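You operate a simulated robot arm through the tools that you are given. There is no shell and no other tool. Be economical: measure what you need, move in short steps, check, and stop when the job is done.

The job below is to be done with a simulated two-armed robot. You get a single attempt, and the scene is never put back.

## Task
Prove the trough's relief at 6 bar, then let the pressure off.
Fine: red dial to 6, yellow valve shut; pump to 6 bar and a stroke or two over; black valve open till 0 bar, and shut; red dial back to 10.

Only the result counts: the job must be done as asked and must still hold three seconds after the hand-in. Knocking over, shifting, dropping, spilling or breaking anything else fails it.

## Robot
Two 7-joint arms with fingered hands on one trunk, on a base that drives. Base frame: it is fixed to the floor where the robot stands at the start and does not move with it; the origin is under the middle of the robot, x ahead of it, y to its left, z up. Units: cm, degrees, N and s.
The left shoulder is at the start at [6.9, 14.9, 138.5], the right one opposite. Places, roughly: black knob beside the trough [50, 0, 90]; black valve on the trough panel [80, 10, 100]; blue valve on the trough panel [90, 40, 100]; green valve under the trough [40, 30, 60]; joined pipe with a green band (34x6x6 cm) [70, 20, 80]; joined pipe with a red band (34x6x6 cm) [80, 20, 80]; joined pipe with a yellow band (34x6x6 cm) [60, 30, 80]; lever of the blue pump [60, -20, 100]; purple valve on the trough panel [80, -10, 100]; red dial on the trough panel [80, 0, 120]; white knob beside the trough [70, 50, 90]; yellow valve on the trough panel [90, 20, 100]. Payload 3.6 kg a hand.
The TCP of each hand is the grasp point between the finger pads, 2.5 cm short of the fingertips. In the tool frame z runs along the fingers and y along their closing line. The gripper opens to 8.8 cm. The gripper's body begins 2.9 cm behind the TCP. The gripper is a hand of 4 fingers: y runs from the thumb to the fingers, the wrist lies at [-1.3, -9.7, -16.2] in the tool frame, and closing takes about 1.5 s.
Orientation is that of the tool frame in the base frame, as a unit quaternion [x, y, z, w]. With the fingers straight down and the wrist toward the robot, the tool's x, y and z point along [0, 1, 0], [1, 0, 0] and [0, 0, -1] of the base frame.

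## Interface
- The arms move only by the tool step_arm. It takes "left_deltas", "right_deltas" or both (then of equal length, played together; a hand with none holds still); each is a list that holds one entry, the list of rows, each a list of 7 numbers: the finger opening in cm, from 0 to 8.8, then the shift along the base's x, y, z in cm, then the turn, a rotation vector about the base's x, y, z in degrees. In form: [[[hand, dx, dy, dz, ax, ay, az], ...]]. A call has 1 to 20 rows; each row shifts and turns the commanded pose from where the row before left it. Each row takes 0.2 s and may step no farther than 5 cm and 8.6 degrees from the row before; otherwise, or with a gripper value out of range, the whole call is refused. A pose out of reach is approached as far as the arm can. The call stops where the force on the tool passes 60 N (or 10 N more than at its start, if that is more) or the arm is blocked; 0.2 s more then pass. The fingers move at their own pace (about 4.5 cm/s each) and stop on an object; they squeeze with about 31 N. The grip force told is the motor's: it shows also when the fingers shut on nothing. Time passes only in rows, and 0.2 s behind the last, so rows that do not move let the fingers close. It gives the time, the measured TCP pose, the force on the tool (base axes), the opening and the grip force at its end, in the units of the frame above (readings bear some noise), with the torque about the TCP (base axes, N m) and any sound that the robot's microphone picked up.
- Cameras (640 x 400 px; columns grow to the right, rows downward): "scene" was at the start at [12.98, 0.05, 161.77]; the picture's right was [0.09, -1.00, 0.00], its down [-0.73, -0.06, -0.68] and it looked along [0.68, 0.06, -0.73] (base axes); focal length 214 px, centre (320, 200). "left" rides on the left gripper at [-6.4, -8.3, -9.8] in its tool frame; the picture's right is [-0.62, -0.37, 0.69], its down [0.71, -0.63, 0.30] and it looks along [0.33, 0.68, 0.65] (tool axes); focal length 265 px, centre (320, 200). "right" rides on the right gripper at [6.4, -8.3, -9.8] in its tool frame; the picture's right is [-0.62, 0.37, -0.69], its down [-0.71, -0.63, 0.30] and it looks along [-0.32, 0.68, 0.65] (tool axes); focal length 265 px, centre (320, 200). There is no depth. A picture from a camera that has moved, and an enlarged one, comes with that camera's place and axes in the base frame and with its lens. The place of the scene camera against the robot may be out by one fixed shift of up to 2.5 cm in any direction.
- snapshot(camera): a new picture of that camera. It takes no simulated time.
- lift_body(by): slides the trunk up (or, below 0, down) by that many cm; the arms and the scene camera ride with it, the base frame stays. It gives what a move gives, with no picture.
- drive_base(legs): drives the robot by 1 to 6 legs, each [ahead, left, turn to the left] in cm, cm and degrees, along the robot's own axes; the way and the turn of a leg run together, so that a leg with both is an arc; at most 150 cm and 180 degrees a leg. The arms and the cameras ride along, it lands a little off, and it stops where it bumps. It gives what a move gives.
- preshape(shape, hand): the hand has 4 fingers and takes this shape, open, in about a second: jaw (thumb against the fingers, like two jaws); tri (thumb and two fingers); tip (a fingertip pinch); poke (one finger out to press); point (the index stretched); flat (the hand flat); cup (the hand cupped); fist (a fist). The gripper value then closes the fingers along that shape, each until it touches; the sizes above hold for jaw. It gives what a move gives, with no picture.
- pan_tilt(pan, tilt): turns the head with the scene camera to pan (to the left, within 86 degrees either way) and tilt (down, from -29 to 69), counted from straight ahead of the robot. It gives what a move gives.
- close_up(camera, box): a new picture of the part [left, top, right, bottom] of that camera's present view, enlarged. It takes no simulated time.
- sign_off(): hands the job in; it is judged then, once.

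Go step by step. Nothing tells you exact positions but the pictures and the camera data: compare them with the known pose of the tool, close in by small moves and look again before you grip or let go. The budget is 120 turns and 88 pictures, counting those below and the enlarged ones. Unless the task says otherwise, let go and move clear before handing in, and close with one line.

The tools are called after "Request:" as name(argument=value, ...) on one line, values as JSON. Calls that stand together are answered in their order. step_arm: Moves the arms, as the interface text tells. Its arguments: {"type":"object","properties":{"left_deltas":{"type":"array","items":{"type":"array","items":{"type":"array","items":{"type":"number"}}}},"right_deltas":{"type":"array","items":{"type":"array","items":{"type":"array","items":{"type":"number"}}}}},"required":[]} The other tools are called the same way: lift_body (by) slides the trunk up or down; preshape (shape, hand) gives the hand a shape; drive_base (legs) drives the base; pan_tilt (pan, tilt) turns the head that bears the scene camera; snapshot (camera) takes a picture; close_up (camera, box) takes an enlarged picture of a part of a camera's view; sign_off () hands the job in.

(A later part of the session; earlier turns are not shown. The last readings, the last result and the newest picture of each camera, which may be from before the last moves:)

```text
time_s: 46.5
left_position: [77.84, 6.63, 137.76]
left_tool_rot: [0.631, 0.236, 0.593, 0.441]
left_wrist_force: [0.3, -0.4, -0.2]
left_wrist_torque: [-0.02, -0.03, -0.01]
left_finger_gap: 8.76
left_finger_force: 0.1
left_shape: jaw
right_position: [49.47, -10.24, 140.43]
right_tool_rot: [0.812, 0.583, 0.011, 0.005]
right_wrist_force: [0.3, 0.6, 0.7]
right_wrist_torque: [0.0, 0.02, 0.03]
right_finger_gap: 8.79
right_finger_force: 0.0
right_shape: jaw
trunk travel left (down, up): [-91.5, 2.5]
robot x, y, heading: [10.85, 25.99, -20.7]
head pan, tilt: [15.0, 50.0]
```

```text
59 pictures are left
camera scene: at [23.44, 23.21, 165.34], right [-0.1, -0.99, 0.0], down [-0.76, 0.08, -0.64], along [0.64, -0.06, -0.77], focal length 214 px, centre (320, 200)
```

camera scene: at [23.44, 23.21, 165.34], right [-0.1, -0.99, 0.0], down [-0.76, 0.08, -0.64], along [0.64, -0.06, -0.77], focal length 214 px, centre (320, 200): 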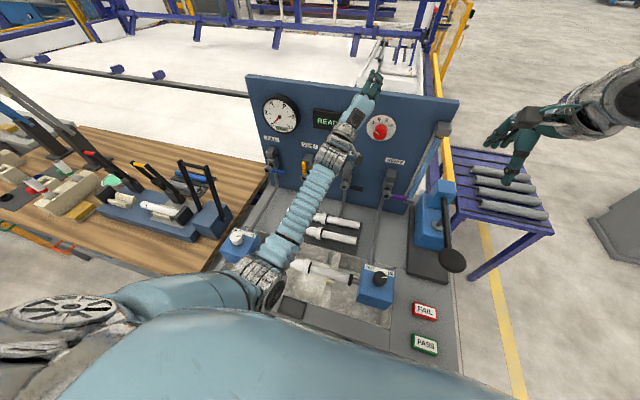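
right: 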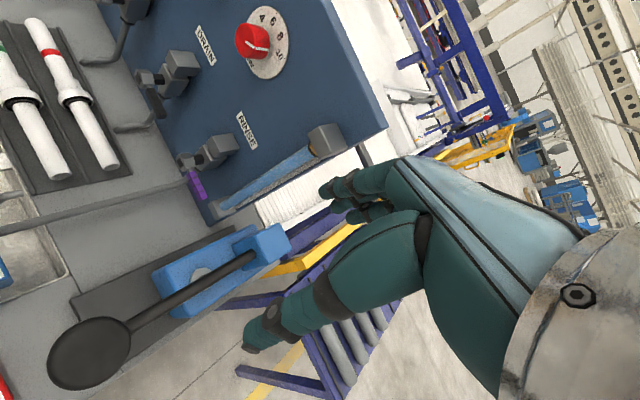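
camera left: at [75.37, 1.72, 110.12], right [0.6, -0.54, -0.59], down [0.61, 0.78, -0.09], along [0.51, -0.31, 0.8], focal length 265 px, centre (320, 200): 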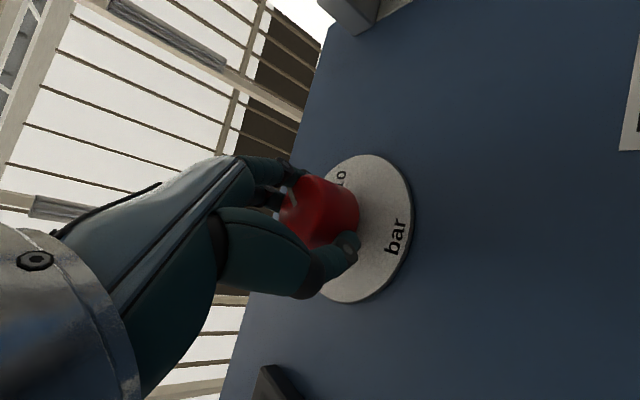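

Request:
close_up(camera="scene", box=[355, 105, 411, 147])

Request:
close_up(camera="scene", box=[220, 200, 420, 330])

```text
9.52 times, centred on (383, 126) of scene
camera zoom: at [23.44, 23.21, 165.34], right [-0.1, -0.99, 0.0], down [-0.76, 0.08, -0.64], along [0.64, -0.06, -0.77], focal length 2043 px, centre (-280, 905)
```

zoom: 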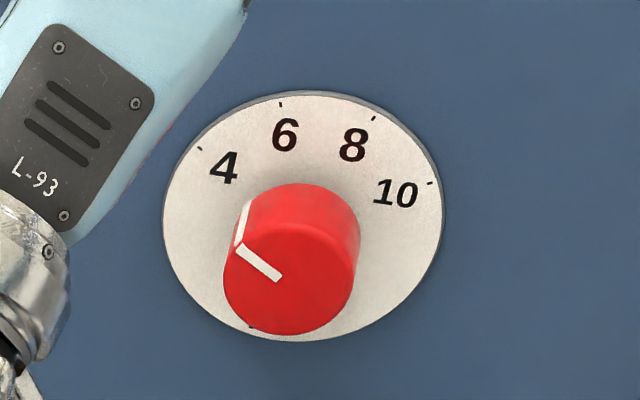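

```text
3.08 times, centred on (320, 265) of scene
camera zoom: at [23.44, 23.21, 165.34], right [-0.1, -0.99, 0.0], down [-0.76, 0.08, -0.64], along [0.64, -0.06, -0.77], focal length 660 px, centre (320, 0)
```

zoom: 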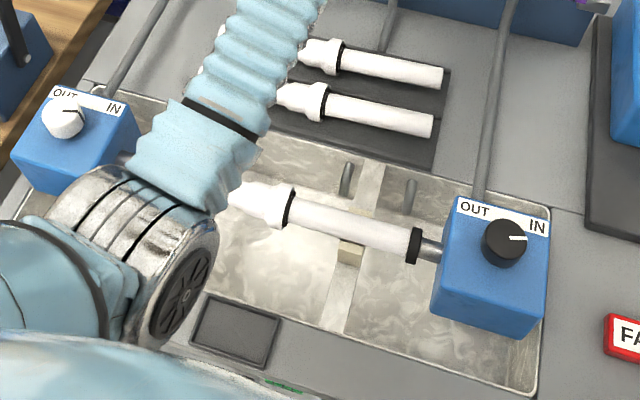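

The dial is now at its 4 end, so it needs about 40° clockwise to 6. I bring the hand square to the panel with the wrist to the left (about 70°) in front of the knob.

Request:
step_arm(left_deltas=[[[8.8, -2.8, 1.1, 0, 0, 0, 0], [8.8, 0, 0, 0, 6.07, -1.4, -0.85], [8.8, 0, 0, 0, 6.07, -1.4, -0.85], [8.8, 0, 0, 0, 6.07, -1.4, -0.85], [8.8, 0, -0.8, -3, 6.07, -1.4, -0.85], [8.8, 0, -1, -3, 6.07, -1.4, -0.85], [8.8, 0, -1, -3, 6.07, -1.4, -0.85], [8.8, -0.7, -1.6, -3, 0, 0, 0], [8.8, -0.8, -1.57, -2.85, 0, 0, 0], [8.8, 0, 0, 0, 0, 0, 0]]])

Request:
snapshot(camera="left")

Request:
snapshot(camera="scene")

```text
time_s: 48.7
left_position: [73.66, 1.64, 122.96]
left_tool_rot: [0.702, -0.02, 0.661, 0.263]
left_wrist_force: [-0.2, 0.3, -0.8]
left_wrist_torque: [-0.02, 0.01, 0.01]
left_finger_gap: 8.78
left_finger_force: 0.1
left_shape: jaw
right_position: [49.65, -10.02, 140.41]
right_tool_rot: [0.813, 0.583, 0.01, 0.003]
right_wrist_force: [-0.2, 1.5, 0.0]
right_wrist_torque: [0.0, 0.01, 0.01]
right_finger_gap: 8.8
right_finger_force: 0.0
right_shape: jaw
trunk travel left (down, up): [-91.5, 2.5]
robot x, y, heading: [10.93, 26.26, -20.9]
head pan, tilt: [15.0, 50.0]
```

```text
56 pictures are left
camera left: at [66.89, 10.71, 113.9], right [0.7, -0.16, -0.7], down [0.61, 0.65, 0.46], along [0.38, -0.74, 0.55], focal length 265 px, centre (320, 200)
```

left: 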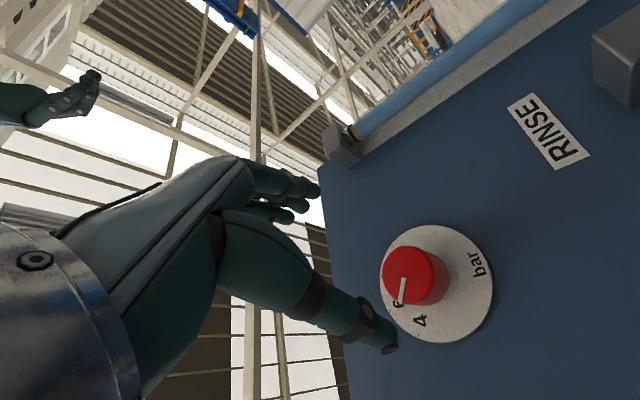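

```text
55 pictures are left
camera scene: at [23.64, 23.34, 165.33], right [-0.1, -0.99, 0.0], down [-0.76, 0.08, -0.64], along [0.64, -0.07, -0.77], focal length 214 px, centre (320, 200)
```

scene: 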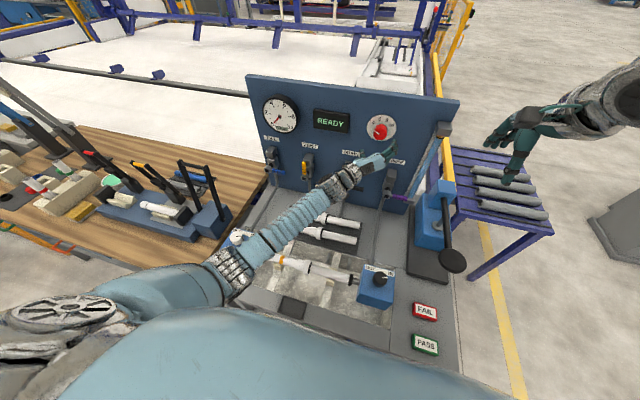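

Well aligned. I advance onto the knob and close.

Request:
step_arm(left_deltas=[[[8.8, 2.4, -1.0, 0.1, 0, 0, 0], [8.8, 2.4, -1.0, 0.1, 0, 0, 0], [8.8, 2.4, -1.0, 0, 0, 0, 0], [8.8, 2.4, -0.9, 0, 0, 0, 0], [8.8, 0, 0, 0, 0, 0, 0], [0, 0, 0, 0, 0, 0, 0], [0, 0, 0, 0, 0, 0, 0], [0, 0, 0, 0, 0, 0, 0], [0, 0, 0, 0, 0, 0, 0], [0, 0, 0, 0, 0, 0, 0], [0, 0, 0, 0, 0, 0, 0], [0, 0, 0, 0, 0, 0, 0], [0, 0, 0, 0, 0, 0, 0]]])

Request:
snapshot(camera="left")

```text
time_s: 51.5
left_position: [83.21, -2.21, 123.34]
left_tool_rot: [0.702, -0.021, 0.661, 0.264]
left_wrist_force: [0.6, 0.3, 1.4]
left_wrist_torque: [-0.02, -0.02, -0.01]
left_finger_gap: 3.4
left_finger_force: 31.1
left_shape: jaw
right_position: [49.42, -10.1, 140.32]
right_tool_rot: [0.812, 0.583, 0.011, 0.004]
right_wrist_force: [-0.2, -0.6, -0.8]
right_wrist_torque: [0.04, 0.01, 0.0]
right_finger_gap: 8.79
right_finger_force: 0.0
right_shape: jaw
trunk travel left (down, up): [-91.5, 2.5]
robot x, y, heading: [11.11, 26.18, -20.7]
head pan, tilt: [15.0, 50.0]
```

```text
54 pictures are left
camera left: at [76.38, 7.02, 114.32], right [0.7, -0.16, -0.7], down [0.61, 0.65, 0.46], along [0.38, -0.74, 0.55], focal length 265 px, centre (320, 200)
```

left: 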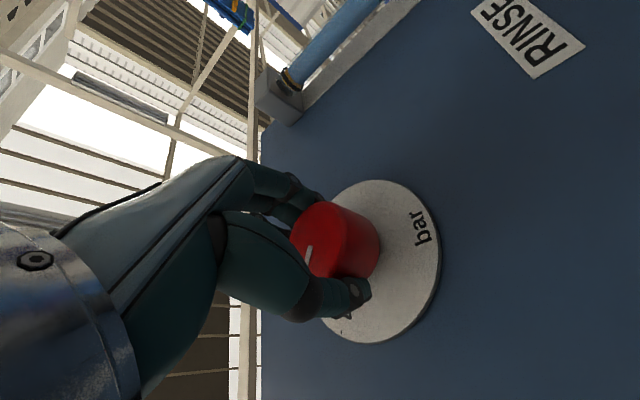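

Gripped cleanly. I turn 20° clockwise and check.

Request:
step_arm(left_deltas=[[[0, 0, 0, 0, 4.66, -1.81, 0], [0, 0, 0, 0, 4.66, -1.81, 0], [0, 0, 0, 0, 4.66, -1.81, 0], [0, 0, 0, 0, 4.66, -1.81, 0], [0, 0, 0, 0, 0, 0, 0]]])

Request:
close_up(camera="left", box=[240, 130, 460, 360])

Request:
close_up(camera="scene", box=[355, 105, 411, 147])

```text
time_s: 52.7
left_position: [83.2, -2.2, 123.18]
left_tool_rot: [0.692, -0.144, 0.692, 0.144]
left_wrist_force: [2.5, -0.7, 4.5]
left_wrist_torque: [-0.02, -0.05, -0.06]
left_finger_gap: 3.41
left_finger_force: 30.6
left_shape: jaw
right_position: [49.47, -10.26, 140.44]
right_tool_rot: [0.812, 0.583, 0.011, 0.004]
right_wrist_force: [-0.5, 0.3, 0.1]
right_wrist_torque: [-0.05, -0.06, -0.02]
right_finger_gap: 8.79
right_finger_force: 0.1
right_shape: jaw
trunk travel left (down, up): [-91.5, 2.5]
robot x, y, heading: [11.08, 26.55, -20.7]
head pan, tilt: [15.0, 50.0]
```

```text
1.74 times, centred on (350, 245) of left
camera zoom: at [77.31, 9.47, 116.83], right [0.78, 0.06, -0.62], down [0.53, 0.46, 0.71], along [0.33, -0.89, 0.33], focal length 462 px, centre (268, 122)
```

zoom: 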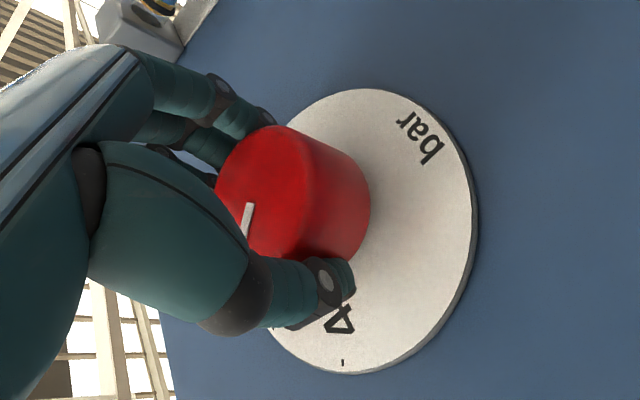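

```text
9.52 times, centred on (383, 126) of scene
camera zoom: at [23.42, 23.23, 165.35], right [-0.1, -0.99, 0.0], down [-0.76, 0.08, -0.64], along [0.64, -0.07, -0.77], focal length 2043 px, centre (-280, 905)
```

zoom: 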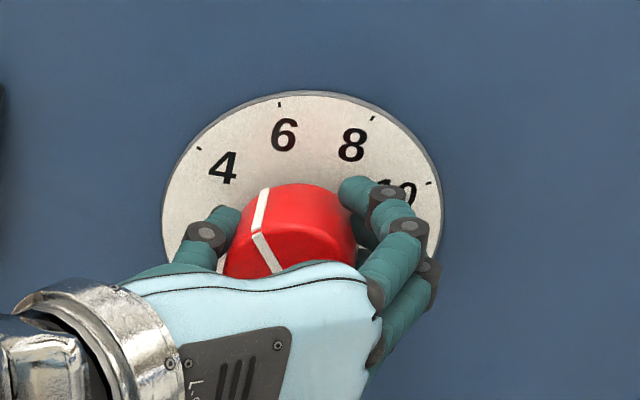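

The knob follows the hand without strain. I turn another 18°.

Request:
step_arm(left_deltas=[[[0, 0, 0, 0, 4.2, -1.63, 0], [0, 0, 0, 0, 4.2, -1.63, 0], [0, 0, 0, 0, 4.2, -1.63, 0], [0, 0, 0, 0, 4.2, -1.63, 0], [0, 0, 0, 0, 0, 0, 0]]])

Request:
close_up(camera="scene", box=[355, 105, 411, 147])

```text
time_s: 53.9
left_position: [83.08, -2.23, 123.1]
left_tool_rot: [0.666, -0.251, 0.702, 0.034]
left_wrist_force: [0.9, -1.5, 2.4]
left_wrist_torque: [0.0, 0.0, -0.04]
left_finger_gap: 3.41
left_finger_force: 31.3
left_shape: jaw
right_position: [49.47, -10.15, 140.43]
right_tool_rot: [0.812, 0.583, 0.01, 0.004]
right_wrist_force: [0.1, 0.5, 1.0]
right_wrist_torque: [0.0, -0.01, 0.04]
right_finger_gap: 8.79
right_finger_force: 0.0
right_shape: jaw
trunk travel left (down, up): [-91.5, 2.5]
robot x, y, heading: [11.07, 26.19, -20.7]
head pan, tilt: [15.0, 50.0]
```

```text
9.52 times, centred on (383, 126) of scene
camera zoom: at [23.43, 23.21, 165.34], right [-0.1, -0.99, 0.0], down [-0.76, 0.08, -0.64], along [0.64, -0.07, -0.77], focal length 2043 px, centre (-280, 905)
```

zoom: 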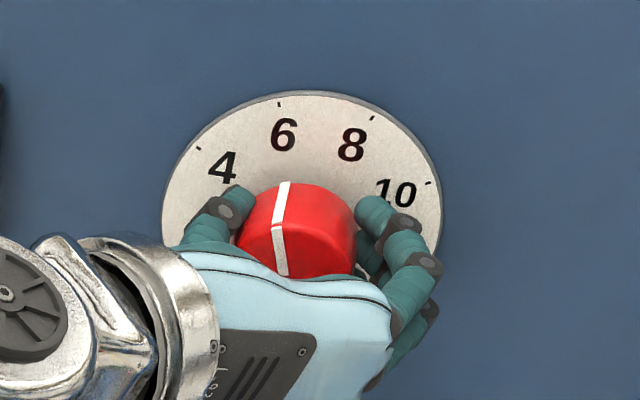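

The pointer computes to about −20°, i.e. at 6. I release and back off to verify.

Request:
step_arm(left_deltas=[[[8.8, 0, 0, 0, 0, 0, 0], [8.8, 0, 0, 0, 0, 0, 0], [8.8, 0, 0, 0, 0, 0, 0], [8.8, 0, 0, 0, 0, 0, 0], [8.8, 0, 0, 0, 0, 0, 0], [8.8, 0, 0, 0, 0, 0, 0], [8.8, -2.8, 1.1, 0, 0, 0, 0], [8.8, -2.8, 1.1, 0, 0, 0, 0], [8.8, -2.8, 1.1, 0, 0, 0, 0], [8.8, -2.8, 1.1, 0, 0, 0, 0], [8.8, -2.8, 1.1, 0, 0, 0, 0], [8.8, 0, 0, 0, 0, 0, 0]]])

Request:
close_up(camera="scene", box=[355, 105, 411, 147])

Request:
snapshot(camera="left")

```text
time_s: 56.5
left_position: [69.01, 3.38, 123.23]
left_tool_rot: [0.666, -0.251, 0.702, 0.033]
left_wrist_force: [0.4, -0.1, 0.9]
left_wrist_torque: [0.0, -0.01, 0.04]
left_finger_gap: 8.76
left_finger_force: 0.0
left_shape: jaw
right_position: [49.56, -10.33, 140.45]
right_tool_rot: [0.813, 0.583, 0.012, 0.004]
right_wrist_force: [0.1, 0.4, -0.3]
right_wrist_torque: [0.0, 0.0, 0.01]
right_finger_gap: 8.81
right_finger_force: 0.0
right_shape: jaw
trunk travel left (down, up): [-91.5, 2.5]
robot x, y, heading: [11.19, 26.17, -20.7]
head pan, tilt: [15.0, 50.0]
```

```text
9.52 times, centred on (383, 126) of scene
camera zoom: at [23.41, 23.13, 165.34], right [-0.1, -0.99, 0.0], down [-0.76, 0.08, -0.64], along [0.64, -0.06, -0.77], focal length 2043 px, centre (-280, 905)
```

zoom: 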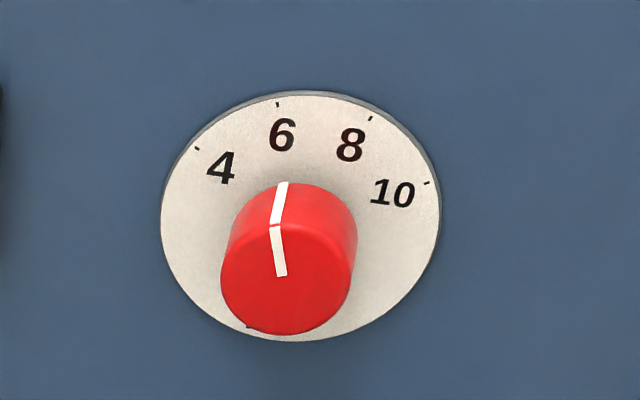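

```text
49 pictures are left
camera left: at [63.76, 16.39, 119.91], right [0.84, 0.22, -0.49], down [0.44, 0.22, 0.87], along [0.3, -0.95, 0.09], focal length 265 px, centre (320, 200)
```

left: 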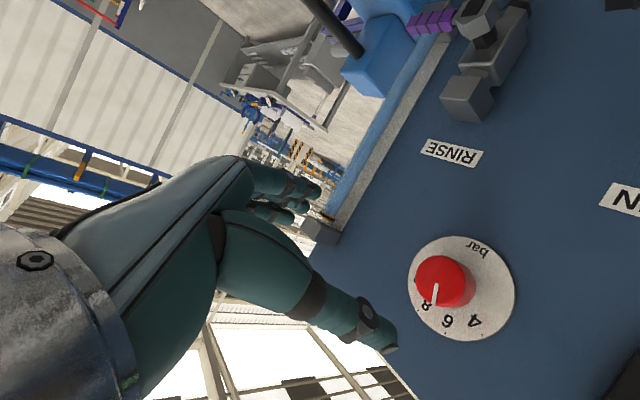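

Dial reads 6. Next the yellow valve: I move the hand left in front of it at a standoff, and lower the trunk 4 cm for reach.

Request:
lift_body(by=-4)

Request:
step_arm(left_deltas=[[[4.5, 0.3, 4.0, -1.5, 0, 0, 0], [4.5, 0.5, 4.2, -1.5, 0, 0, 0], [4.5, 0.7, 4.2, -2, 0, 0, 0], [4.5, 0.9, 4.2, -2, 0, 0, 0], [4.5, 1, 4.2, -2, 0, 0, 0], [4.5, 1, 4.3, -2, 0, 0, 0], [4.5, 0, 0, 0, 0, 0, 0], [4.5, 0, 0, 0, 0, 0, 0]]])

Request:
snapshot(camera="left")

Request:
snapshot(camera="scene")

```text
time_s: 57.3
left_position: [69.18, 3.28, 119.15]
left_tool_rot: [0.666, -0.252, 0.701, 0.034]
left_wrist_force: [0.4, 0.5, 0.5]
left_wrist_torque: [0.02, 0.04, -0.01]
left_finger_gap: 8.75
left_finger_force: 0.0
left_shape: jaw
right_position: [49.64, -10.31, 136.39]
right_tool_rot: [0.813, 0.582, 0.011, 0.002]
right_wrist_force: [-0.7, 0.3, 0.4]
right_wrist_torque: [-0.01, 0.02, 0.01]
right_finger_gap: 8.82
right_finger_force: 0.1
right_shape: jaw
trunk travel left (down, up): [-87.5, 6.5]
robot x, y, heading: [10.68, 26.37, -20.6]
head pan, tilt: [15.0, 50.0]
```

```text
time_s: 59.1
left_position: [73.52, 28.55, 108.05]
left_tool_rot: [0.666, -0.251, 0.702, 0.033]
left_wrist_force: [0.3, -0.4, 0.1]
left_wrist_torque: [-0.01, 0.03, -0.02]
left_finger_gap: 4.52
left_finger_force: 0.1
left_shape: jaw
right_position: [49.46, -10.27, 136.5]
right_tool_rot: [0.813, 0.583, 0.01, 0.004]
right_wrist_force: [1.1, -0.1, -0.5]
right_wrist_torque: [0.01, -0.02, 0.01]
right_finger_gap: 8.81
right_finger_force: 0.1
right_shape: jaw
trunk travel left (down, up): [-87.5, 6.5]
robot x, y, heading: [10.99, 26.39, -20.7]
head pan, tilt: [15.0, 50.0]
```

```text
48 pictures are left
camera left: at [68.27, 41.64, 104.66], right [0.84, 0.22, -0.49], down [0.44, 0.22, 0.87], along [0.3, -0.95, 0.09], focal length 265 px, centre (320, 200)
```

left: 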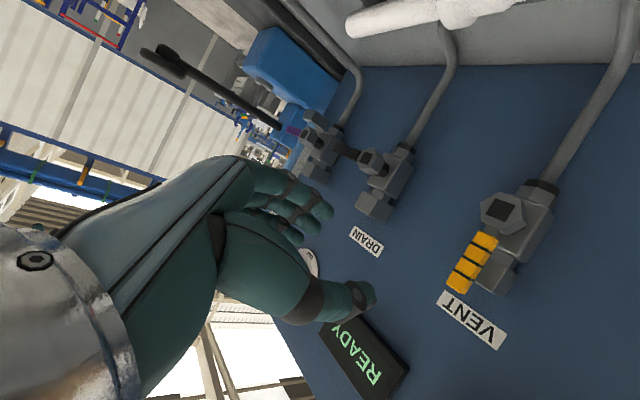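

```text
47 pictures are left
camera scene: at [23.46, 23.22, 161.34], right [-0.1, -0.99, 0.0], down [-0.76, 0.08, -0.64], along [0.64, -0.07, -0.77], focal length 214 px, centre (320, 200)
```

scene: 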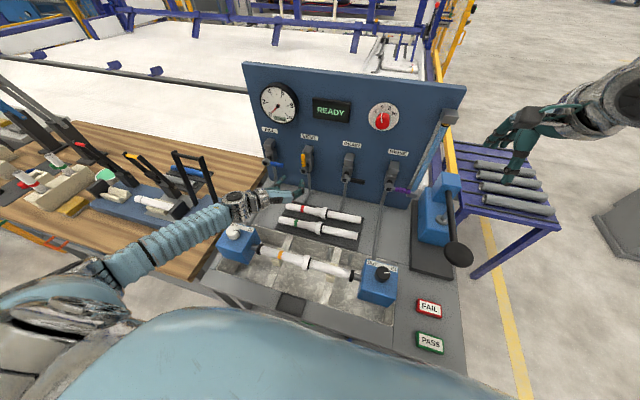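

I see the yellow lever clearly: hub at about u=-54.6, z=100, pointing up. I will hook the thumb on its left side and swing it right; first I move closer.

Request:
step_arm(left_deltas=[[[6, 2.75, -1, -1.4, 0, 0, 0], [6, 2.75, -1, -1.4, 0, 0, 0], [6, 2.75, -1, -1.3, 0, 0, 0], [6, 0, 0, 0, 0, 0, 0]]])

Request:
snapshot(camera="left")

```text
time_s: 60.1
left_position: [81.82, 25.56, 104.23]
left_tool_rot: [0.666, -0.252, 0.702, 0.034]
left_wrist_force: [-0.3, 0.3, -1.2]
left_wrist_torque: [-0.01, -0.01, -0.02]
left_finger_gap: 5.99
left_finger_force: 0.0
left_shape: jaw
right_position: [49.4, -10.04, 136.36]
right_tool_rot: [0.812, 0.583, 0.011, 0.004]
right_wrist_force: [-0.3, 0.4, 0.1]
right_wrist_torque: [0.01, 0.02, 0.02]
right_finger_gap: 8.8
right_finger_force: 0.1
right_shape: jaw
trunk travel left (down, up): [-87.5, 6.5]
robot x, y, heading: [11.09, 26.45, -20.6]
head pan, tilt: [15.0, 50.0]
```

```text
46 pictures are left
camera left: at [76.52, 38.69, 100.8], right [0.85, 0.22, -0.49], down [0.44, 0.22, 0.87], along [0.3, -0.95, 0.09], focal length 265 px, centre (320, 200)
```

left: 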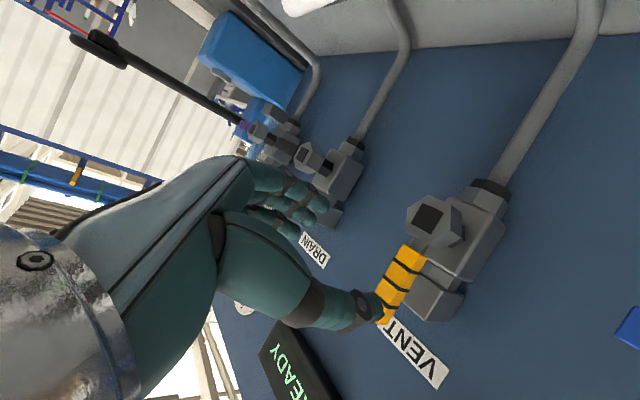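

Refined lever position: u≈-55.5, tip z≈106. I shift left 1.2 cm, insert, and check.

Request:
step_arm(left_deltas=[[[6, 0.43, 1.12, -0.5, 0, 0, 0], [6, 0, 0, 0, 0, 0, 0], [6, 2.2, -0.87, 0, 0, 0, 0], [6, 2.27, -0.87, 0, 0, 0, 0], [6, 0, 0, 0, 0, 0, 0]]])

Request:
snapshot(camera="left")

```text
time_s: 61.3
left_position: [86.49, 24.96, 103.75]
left_tool_rot: [0.666, -0.25, 0.702, 0.035]
left_wrist_force: [-0.1, -0.3, 0.6]
left_wrist_torque: [-0.04, 0.0, -0.02]
left_finger_gap: 5.95
left_finger_force: 0.0
left_shape: jaw
right_position: [49.39, -10.05, 136.6]
right_tool_rot: [0.813, 0.583, 0.011, 0.004]
right_wrist_force: [1.1, -0.4, 0.1]
right_wrist_torque: [0.0, 0.02, -0.02]
right_finger_gap: 8.78
right_finger_force: 0.1
right_shape: jaw
trunk travel left (down, up): [-87.5, 6.5]
robot x, y, heading: [11.05, 26.46, -20.6]
head pan, tilt: [15.0, 50.0]
```

```text
45 pictures are left
camera left: at [81.22, 38.01, 100.37], right [0.85, 0.22, -0.49], down [0.44, 0.22, 0.87], along [0.3, -0.95, 0.09], focal length 265 px, centre (320, 200)
```

left: 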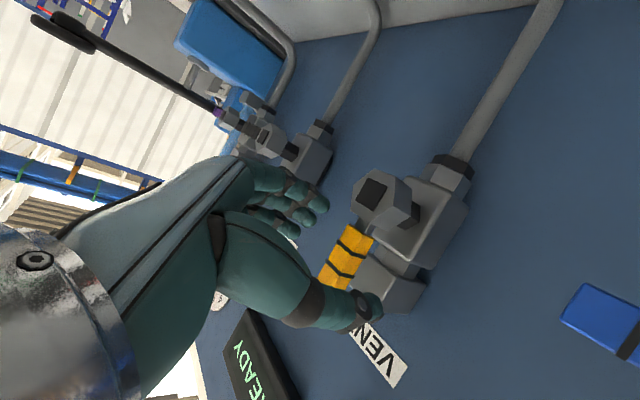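

The thumb is on the left side of the lever's outer end. I swing it along the arc to the right.

Request:
step_arm(left_deltas=[[[6, -0.42, -1.09, 0.1, 0, 0, 0], [6, -0.32, -0.84, 0.1, 0, 0, 0], [6, -0.33, -0.84, 0.1, 0, 0, 0], [6, -0.32, -0.82, -0.2, 0, 0, 0], [6, -0.31, -0.81, -0.24, 0, 0, 0], [6, 0, 0, 0, 0, 0, 0]]])

Request:
snapshot(camera="left")

```text
time_s: 62.7
left_position: [84.65, 20.57, 103.57]
left_tool_rot: [0.666, -0.251, 0.702, 0.034]
left_wrist_force: [-5.9, 3.9, 0.4]
left_wrist_torque: [-0.01, -0.07, 0.31]
left_finger_gap: 6.14
left_finger_force: 0.1
left_shape: jaw
right_position: [49.38, -10.11, 136.47]
right_tool_rot: [0.812, 0.583, 0.011, 0.005]
right_wrist_force: [-0.2, -0.1, 0.5]
right_wrist_torque: [-0.02, -0.01, -0.02]
right_finger_gap: 8.8
right_finger_force: 0.0
right_shape: jaw
trunk travel left (down, up): [-87.5, 6.5]
robot x, y, heading: [11.29, 26.4, -20.9]
head pan, tilt: [15.0, 50.0]
```

```text
44 pictures are left
camera left: at [79.45, 33.56, 100.2], right [0.85, 0.22, -0.49], down [0.44, 0.22, 0.87], along [0.3, -0.95, 0.09], focal length 265 px, centre (320, 200)
```

left: 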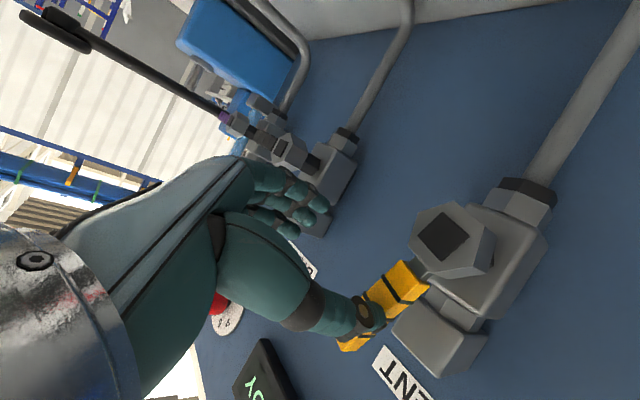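

The lever is turning with the thumb. I continue along the arc.

Request:
step_arm(left_deltas=[[[6, -0.27, -0.7, -0.45, 0, 0, 0], [6, -0.27, -0.7, -0.55, 0, 0, 0], [6, -0.2, -0.52, -0.7, 0, 0, 0], [6, -0.2, -0.51, -0.76, 0, 0, 0], [6, -0.11, -0.28, -0.85, 0, 0, 0], [6, 0, 0, 0, 0, 0, 0]]])

Request:
snapshot(camera="left")

Request:
close_up(camera="scene", box=[230, 80, 430, 230])

```text
time_s: 64.1
left_position: [83.57, 17.79, 100.41]
left_tool_rot: [0.665, -0.25, 0.703, 0.035]
left_wrist_force: [-7.0, 0.2, 3.7]
left_wrist_torque: [0.07, -0.29, 0.16]
left_finger_gap: 6.03
left_finger_force: 0.1
left_shape: jaw
right_position: [49.21, -10.01, 136.6]
right_tool_rot: [0.813, 0.582, 0.011, 0.004]
right_wrist_force: [-1.0, 1.2, 0.3]
right_wrist_torque: [0.01, -0.03, -0.01]
right_finger_gap: 8.78
right_finger_force: 0.1
right_shape: jaw
trunk travel left (down, up): [-87.5, 6.5]
robot x, y, heading: [11.1, 26.3, -20.6]
head pan, tilt: [15.0, 50.0]
```

```text
43 pictures are left
camera left: at [78.36, 30.84, 96.93], right [0.85, 0.22, -0.48], down [0.44, 0.22, 0.87], along [0.3, -0.95, 0.09], focal length 265 px, centre (320, 200)
```

left: 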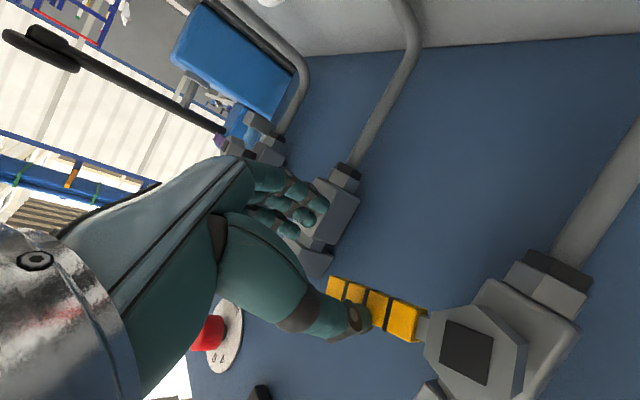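

```text
2.67 times, centred on (330, 155) of scene
camera zoom: at [23.14, 23.33, 161.37], right [-0.1, -0.99, 0.0], down [-0.76, 0.08, -0.64], along [0.64, -0.07, -0.76], focal length 572 px, centre (293, 320)
```

zoom: 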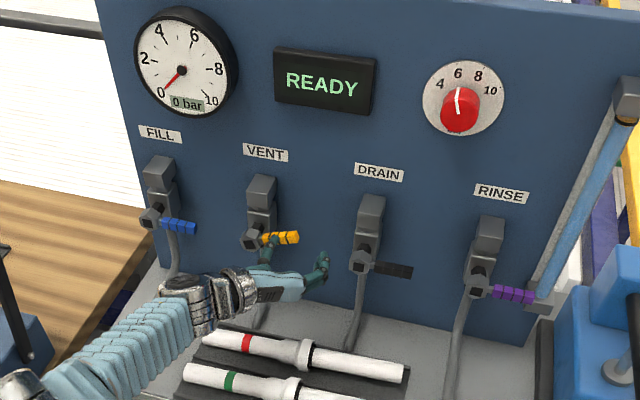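

The yellow lever is nearly horizontal, perhaps 12° short of the other shut ones. I push it down a little further to its stop.

Request:
step_arm(left_deltas=[[[6, 0, 0, -0.5, 0, 0, 0], [6, 0, 0, -0.5, 0, 0, 0], [6, 0, 0, -0.5, 0, 0, 0], [6, 0, 0, 0, 0, 0, 0]]])

Request:
close_up(camera="scene", box=[270, 140, 370, 210])

```text
time_s: 65.1
left_position: [83.6, 17.69, 98.95]
left_tool_rot: [0.665, -0.251, 0.703, 0.034]
left_wrist_force: [-7.4, -0.4, 4.6]
left_wrist_torque: [0.16, -0.36, 0.13]
left_finger_gap: 5.86
left_finger_force: 0.1
left_shape: jaw
right_position: [49.19, -10.21, 136.63]
right_tool_rot: [0.812, 0.583, 0.012, 0.005]
right_wrist_force: [-0.1, 0.7, -0.3]
right_wrist_torque: [0.0, -0.01, 0.0]
right_finger_gap: 8.79
right_finger_force: 0.1
right_shape: jaw
trunk travel left (down, up): [-87.5, 6.5]
robot x, y, heading: [11.03, 26.69, -20.7]
head pan, tilt: [15.0, 50.0]
```

```text
5.71 times, centred on (320, 175) of scene
camera zoom: at [23.05, 23.21, 161.38], right [-0.1, -0.99, 0.0], down [-0.76, 0.08, -0.64], along [0.64, -0.07, -0.76], focal length 1226 px, centre (320, 343)
```

zoom: 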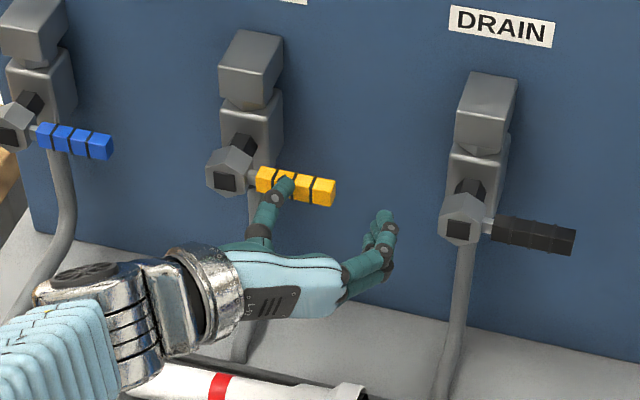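

Yellow is now parallel to the other shut levers. I lift off and retreat the left hand, then look at the pump with the right hand's camera.

Request:
step_arm(left_deltas=[[[6, 0, 0, 0.6, 0, 0, 0], [6, -2.8, 1.1, 0, 0, 0, 0], [6, -2.8, 1.1, 0, 0, 0, 0], [6, -2.8, 1.1, 1, 0, 0, 0], [6, -2.8, 1.1, 2, 0, 0, 0], [6, -2.8, 1.1, 3, 0, 0, 0], [6, 0, 0, 3, 0, 0, 0], [6, 0, 0, 3, 0, 0, 0], [6, 0, 0, 0, 0, 0, 0]]])

Request:
pan_tilt(pan=-15, tilt=48)

Request:
snapshot(camera="scene")

Request:
snapshot(camera="right")

```text
time_s: 67.1
left_position: [69.76, 23.53, 111.44]
left_tool_rot: [0.666, -0.251, 0.702, 0.034]
left_wrist_force: [0.6, 0.5, 0.3]
left_wrist_torque: [0.01, 0.01, 0.0]
left_finger_gap: 5.95
left_finger_force: 0.2
left_shape: jaw
right_position: [49.36, -10.11, 136.55]
right_tool_rot: [0.813, 0.582, 0.011, 0.005]
right_wrist_force: [-0.1, 0.0, -0.6]
right_wrist_torque: [0.02, 0.01, -0.01]
right_finger_gap: 8.8
right_finger_force: 0.0
right_shape: jaw
trunk travel left (down, up): [-87.5, 6.5]
robot x, y, heading: [10.8, 26.47, -20.8]
head pan, tilt: [15.0, 50.0]
```

```text
time_s: 68.0
left_position: [69.88, 23.28, 111.19]
left_tool_rot: [0.666, -0.251, 0.702, 0.033]
left_wrist_force: [0.4, 0.4, 0.6]
left_wrist_torque: [0.02, 0.0, 0.03]
left_finger_gap: 5.97
left_finger_force: 0.1
left_shape: jaw
right_position: [49.4, -10.12, 136.43]
right_tool_rot: [0.812, 0.583, 0.009, 0.003]
right_wrist_force: [0.6, 0.8, 0.1]
right_wrist_torque: [0.0, -0.01, -0.03]
right_finger_gap: 8.8
right_finger_force: 0.0
right_shape: jaw
trunk travel left (down, up): [-87.5, 6.5]
robot x, y, heading: [11.18, 26.09, -20.9]
head pan, tilt: [-15.0, 48.0]
```

```text
40 pictures are left
camera scene: at [22.17, 19.38, 161.61], right [-0.58, -0.81, 0.0], down [-0.6, 0.43, -0.67], along [0.54, -0.39, -0.74], focal length 214 px, centre (320, 200)
```

scene: 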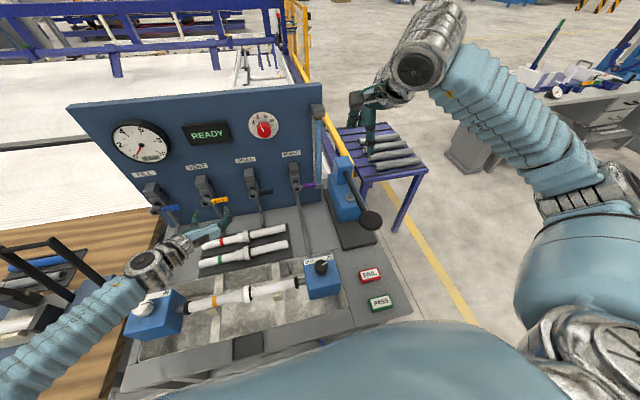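

```text
39 pictures are left
camera right: at [43.48, -1.42, 146.27], right [0.13, -0.71, 0.69], down [-0.82, -0.47, -0.33], along [0.56, -0.52, -0.64], focal length 265 px, centre (320, 200)
```

right: 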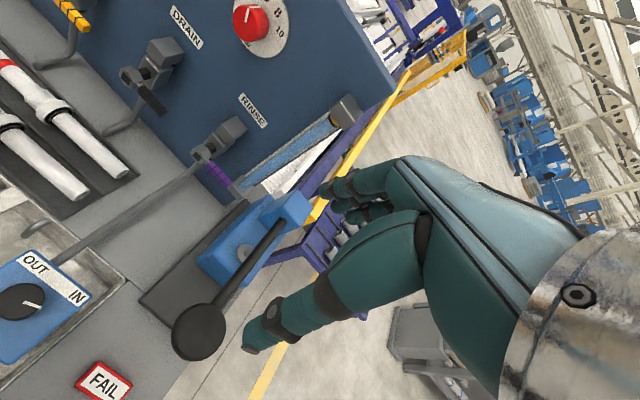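

The pump lever's ball is at about [47,-18,103]. I look closely at the pump mechanism.

Request:
close_up(camera="right", box=[130, 160, 350, 380])

Request:
close_up(camera="scene", box=[280, 140, 420, 260])

Request:
snapshot(camera="left")

```text
1.82 times, centred on (240, 270) of right
camera zoom: at [43.48, -1.42, 146.27], right [0.13, -0.71, 0.69], down [-0.82, -0.47, -0.33], along [0.56, -0.52, -0.64], focal length 483 px, centre (466, 73)
```

zoom: 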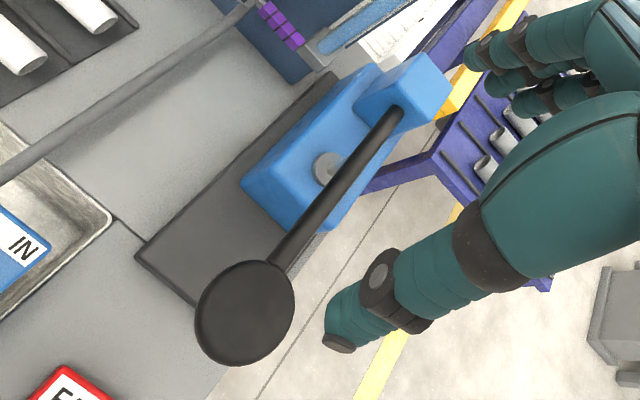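

```text
3.33 times, centred on (350, 200) of scene
camera zoom: at [22.17, 19.38, 161.61], right [-0.58, -0.81, 0.0], down [-0.6, 0.43, -0.67], along [0.54, -0.39, -0.74], focal length 715 px, centre (220, 200)
```

zoom: 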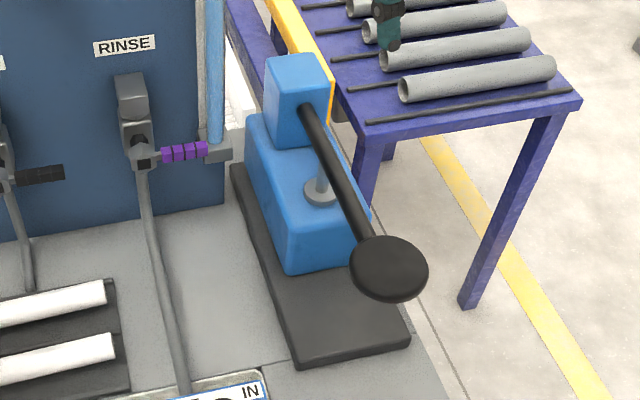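

```text
36 pictures are left
camera left: at [64.62, 36.43, 107.94], right [0.84, 0.22, -0.49], down [0.44, 0.22, 0.87], along [0.3, -0.95, 0.09], focal length 265 px, centre (320, 200)
```

left: 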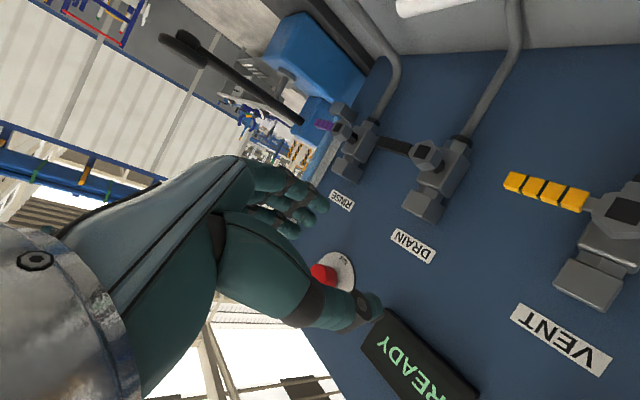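

The lever ends in a flat palm pad, standing about level, so it is pressed down. I close the right fingers and bring them above the pad.

Request:
step_arm(right_deltas=[[[0, -0.4, -1.4, -2, 0, 0, 0], [0, -0.4, -1.4, -3, 0, 0, 0], [0, -0.4, -1.4, -4, 0, 0, 0], [0, -0.4, -1.4, -4, 0, 0, 0], [0, -0.3, -1.3, -4, 0, 0, 0], [0, -0.3, -1.2, -4, 0, 0, 0], [0, 0, 0, -4, 0, 0, 0], [0, 0, 0, -1.5, 0, 0, 0], [0, 0, 0, 0, 0, 0, 0]]])

Request:
snapshot(camera="right")

Request:
close_up(camera="scene", box=[260, 120, 480, 280])

```text
time_s: 70.0
left_position: [69.8, 23.41, 111.42]
left_tool_rot: [0.667, -0.251, 0.701, 0.033]
left_wrist_force: [0.6, -0.2, 0.6]
left_wrist_torque: [0.02, 0.0, -0.02]
left_finger_gap: 5.97
left_finger_force: 0.1
left_shape: jaw
right_position: [47.25, -18.35, 110.07]
right_tool_rot: [0.813, 0.582, 0.01, 0.004]
right_wrist_force: [-0.4, 0.1, 0.8]
right_wrist_torque: [-0.02, 0.0, -0.02]
right_finger_gap: 0.01
right_finger_force: 31.0
right_shape: jaw
trunk travel left (down, up): [-87.5, 6.5]
robot x, y, heading: [11.46, 26.12, -20.8]
head pan, tilt: [-15.0, 48.0]
```

```text
35 pictures are left
camera right: at [41.42, -9.56, 119.79], right [0.13, -0.71, 0.69], down [-0.82, -0.47, -0.33], along [0.56, -0.52, -0.64], focal length 265 px, centre (320, 200)
```

right: 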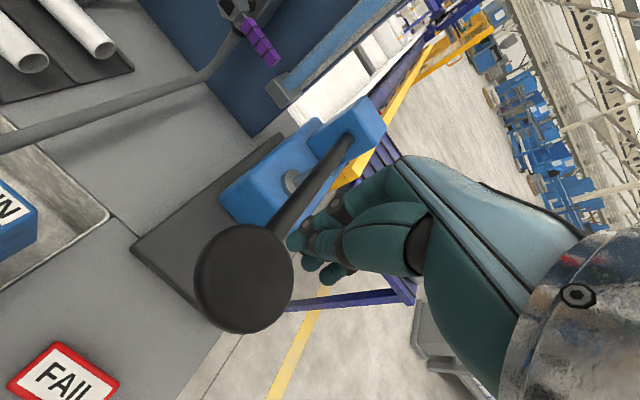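

```text
2.50 times, centred on (370, 200) of scene
camera zoom: at [22.13, 19.4, 161.62], right [-0.59, -0.81, 0.0], down [-0.6, 0.43, -0.67], along [0.54, -0.39, -0.74], focal length 536 px, centre (195, 200)
```

zoom: 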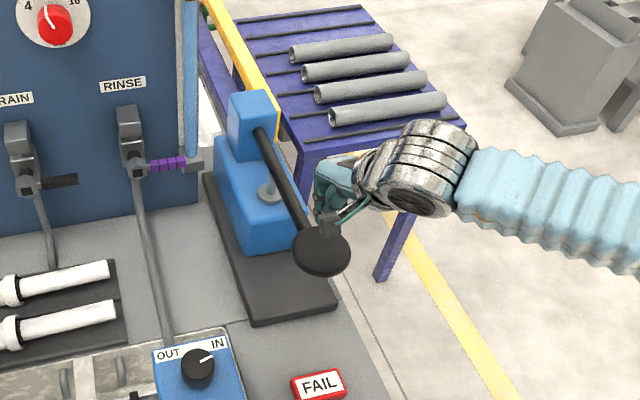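

The pad centre is at about [47.6,-19.5,100]. I centre over it and press down gently.

Request:
step_arm(right_deltas=[[[0, 0.3, -1.1, -1, 0, 0, 0], [0, 0, 0, -1, 0, 0, 0], [0, 0, 0, -1, 0, 0, 0], [0, 0, 0, -1, 0, 0, 0], [0, 0, 0, -1, 0, 0, 0], [0, 0, 0, -1, 0, 0, 0], [0, 0, 0, -1, 0, 0, 0], [0, 0, 0, -1, 0, 0, 0], [0, 0, 0, 0, 0, 0, 0]]])

Request:
snapshot(camera="scene")

```text
time_s: 72.0
left_position: [69.93, 23.46, 111.35]
left_tool_rot: [0.666, -0.25, 0.702, 0.034]
left_wrist_force: [0.0, 0.3, -0.1]
left_wrist_torque: [-0.01, 0.01, 0.0]
left_finger_gap: 5.98
left_finger_force: 0.0
left_shape: jaw
right_position: [47.68, -19.36, 102.07]
right_tool_rot: [0.813, 0.583, 0.01, 0.004]
right_wrist_force: [0.5, -0.4, 1.0]
right_wrist_torque: [-0.02, -0.02, -0.03]
right_finger_gap: 0.02
right_finger_force: 30.9
right_shape: jaw
trunk travel left (down, up): [-87.5, 6.5]
robot x, y, heading: [10.96, 26.21, -20.7]
head pan, tilt: [-15.0, 48.0]
```

```text
33 pictures are left
camera scene: at [22.14, 19.45, 161.62], right [-0.59, -0.81, 0.0], down [-0.6, 0.43, -0.67], along [0.54, -0.39, -0.74], focal length 214 px, centre (320, 200)
```

scene: 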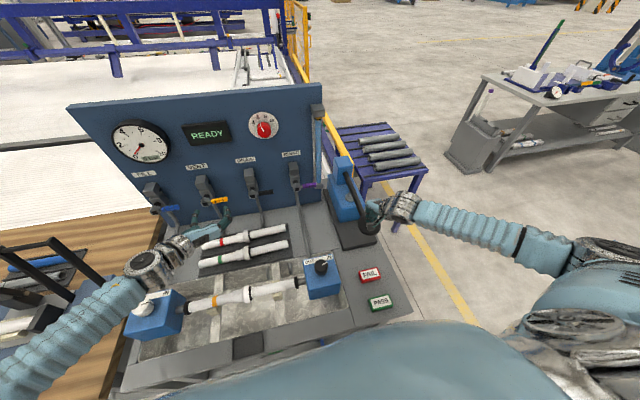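

No contact yet (tips at 99.5). I continue down.

Request:
step_arm(right_deltas=[[[0, 0, 0, -0.7, 0, 0, 0], [0, 0, 0, -0.7, 0, 0, 0], [0, 0, 0, -0.7, 0, 0, 0], [0, 0, 0, -0.7, 0, 0, 0], [0, 0, 0, -0.7, 0, 0, 0], [0, 0, 0, -0.7, 0, 0, 0], [0, 0, 0, 0, 0, 0, 0]]])

Request:
close_up(camera="scene", box=[240, 120, 460, 280])

Request:
snapshot(camera="right")

```text
time_s: 73.7
left_position: [69.94, 23.41, 111.31]
left_tool_rot: [0.666, -0.25, 0.702, 0.034]
left_wrist_force: [-0.3, -0.1, 0.2]
left_wrist_torque: [-0.02, 0.02, -0.04]
left_finger_gap: 5.94
left_finger_force: 0.0
left_shape: jaw
right_position: [47.43, -19.46, 97.86]
right_tool_rot: [0.813, 0.583, 0.011, 0.004]
right_wrist_force: [0.8, 0.5, 3.1]
right_wrist_torque: [0.01, -0.06, 0.0]
right_finger_gap: 0.0
right_finger_force: 31.1
right_shape: jaw
trunk travel left (down, up): [-87.5, 6.5]
robot x, y, heading: [10.91, 26.4, -20.8]
head pan, tilt: [-15.0, 48.0]
```

```text
2.50 times, centred on (350, 200) of scene
camera zoom: at [22.14, 19.45, 161.62], right [-0.59, -0.81, 0.0], down [-0.6, 0.43, -0.67], along [0.54, -0.39, -0.74], focal length 536 px, centre (245, 200)
```

zoom: 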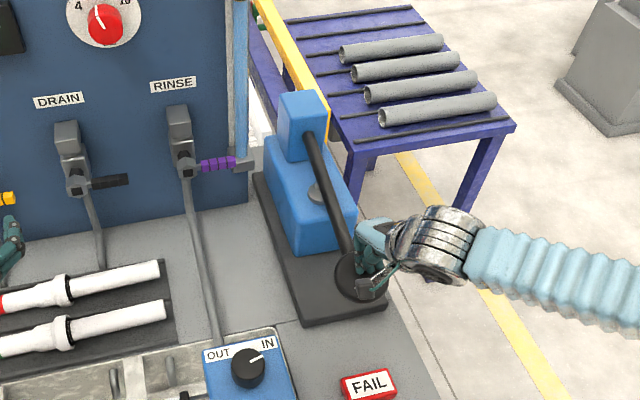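

```text
31 pictures are left
camera right: at [41.59, -10.59, 107.64], right [0.13, -0.71, 0.69], down [-0.82, -0.47, -0.33], along [0.56, -0.52, -0.64], focal length 265 px, centre (320, 200)
```

right: 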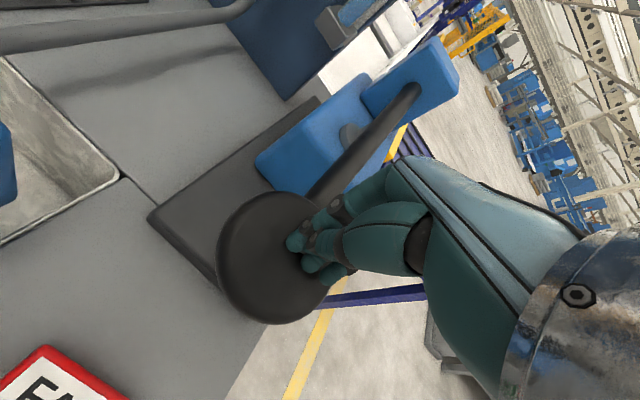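

The lever is moving down with little force. I continue to the bottom of the stroke.

Request:
step_arm(right_deltas=[[[0, 0, 0, -0.8, 0, 0, 0], [0, 0, 0, -0.8, 0, 0, 0], [0, 0, 0, -0.8, 0, 0, 0], [0, 0, 0, -0.8, 0, 0, 0], [0, 0, 0, -0.8, 0, 0, 0], [0, 0, 0, -0.8, 0, 0, 0], [0, 0, 0, -0.8, 0, 0, 0], [0, 0, 0, 0, 0, 0, 0]]])

Request:
snapshot(camera="scene")

```text
time_s: 74.6
left_position: [69.21, 23.76, 111.83]
left_tool_rot: [0.664, -0.25, 0.704, 0.035]
left_wrist_force: [0.4, -1.2, -0.6]
left_wrist_torque: [0.0, 0.01, 0.02]
left_finger_gap: 5.99
left_finger_force: 0.1
left_shape: jaw
right_position: [48.03, -19.45, 96.65]
right_tool_rot: [0.813, 0.581, 0.023, 0.018]
right_wrist_force: [-25.7, 10.8, 38.9]
right_wrist_torque: [0.31, 0.59, 0.04]
right_finger_gap: 0.03
right_finger_force: 31.7
right_shape: jaw
trunk travel left (down, up): [-87.5, 6.5]
robot x, y, heading: [10.81, 26.19, -20.9]
head pan, tilt: [-15.0, 48.0]
stopped in row 4 (right hand): the force on the tool passed its limit (the readings are from after the stop); the commanded pose is now the measured one
```

```text
30 pictures are left
camera scene: at [21.24, 19.92, 161.71], right [-0.59, -0.81, 0.0], down [-0.6, 0.43, -0.67], along [0.55, -0.39, -0.74], focal length 214 px, centre (320, 200)
```

scene: 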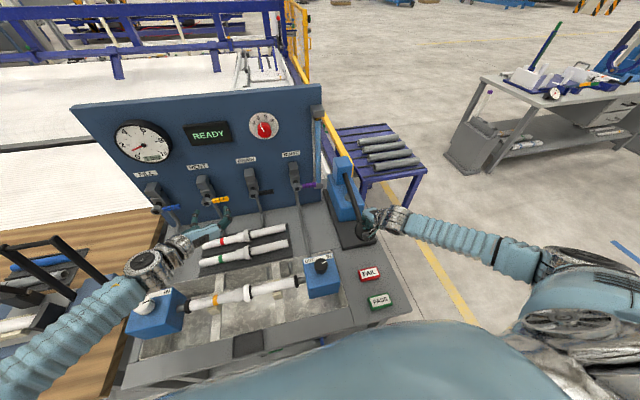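

Bottom stop reached at tip height ~94. I raise the hand and check whether the lever springs back and what the gauge says.

Request:
step_arm(right_deltas=[[[0, 0, 0, 2, 0, 0, 0], [0, 0, 0, 2, 0, 0, 0], [0, 0, 0, 2, 0, 0, 0], [0, 0, 0, 2, 0, 0, 0], [0, 0, 0, 2, 0, 0, 0], [0, 0, 0, 0, 0, 0, 0]]])

Request:
close_up(camera="scene", box=[90, 90, 410, 260])

```text
time_s: 76.0
left_position: [69.63, 23.6, 111.42]
left_tool_rot: [0.666, -0.251, 0.702, 0.034]
left_wrist_force: [0.3, 0.2, 0.3]
left_wrist_torque: [0.02, 0.02, -0.02]
left_finger_gap: 5.98
left_finger_force: 0.1
left_shape: jaw
right_position: [48.05, -19.63, 106.11]
right_tool_rot: [0.813, 0.582, 0.019, 0.015]
right_wrist_force: [-0.2, 1.0, -0.5]
right_wrist_torque: [0.0, 0.0, 0.0]
right_finger_gap: 0.03
right_finger_force: 31.1
right_shape: jaw
trunk travel left (down, up): [-87.5, 6.5]
robot x, y, heading: [11.19, 26.44, -20.7]
head pan, tilt: [-15.0, 48.0]
```

```text
2.00 times, centred on (250, 175) of scene
camera zoom: at [21.82, 19.58, 161.65], right [-0.59, -0.81, 0.0], down [-0.6, 0.43, -0.67], along [0.54, -0.39, -0.74], focal length 429 px, centre (460, 250)
```

zoom: 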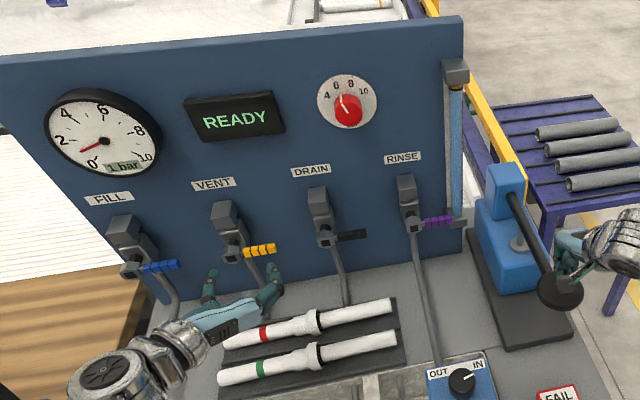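

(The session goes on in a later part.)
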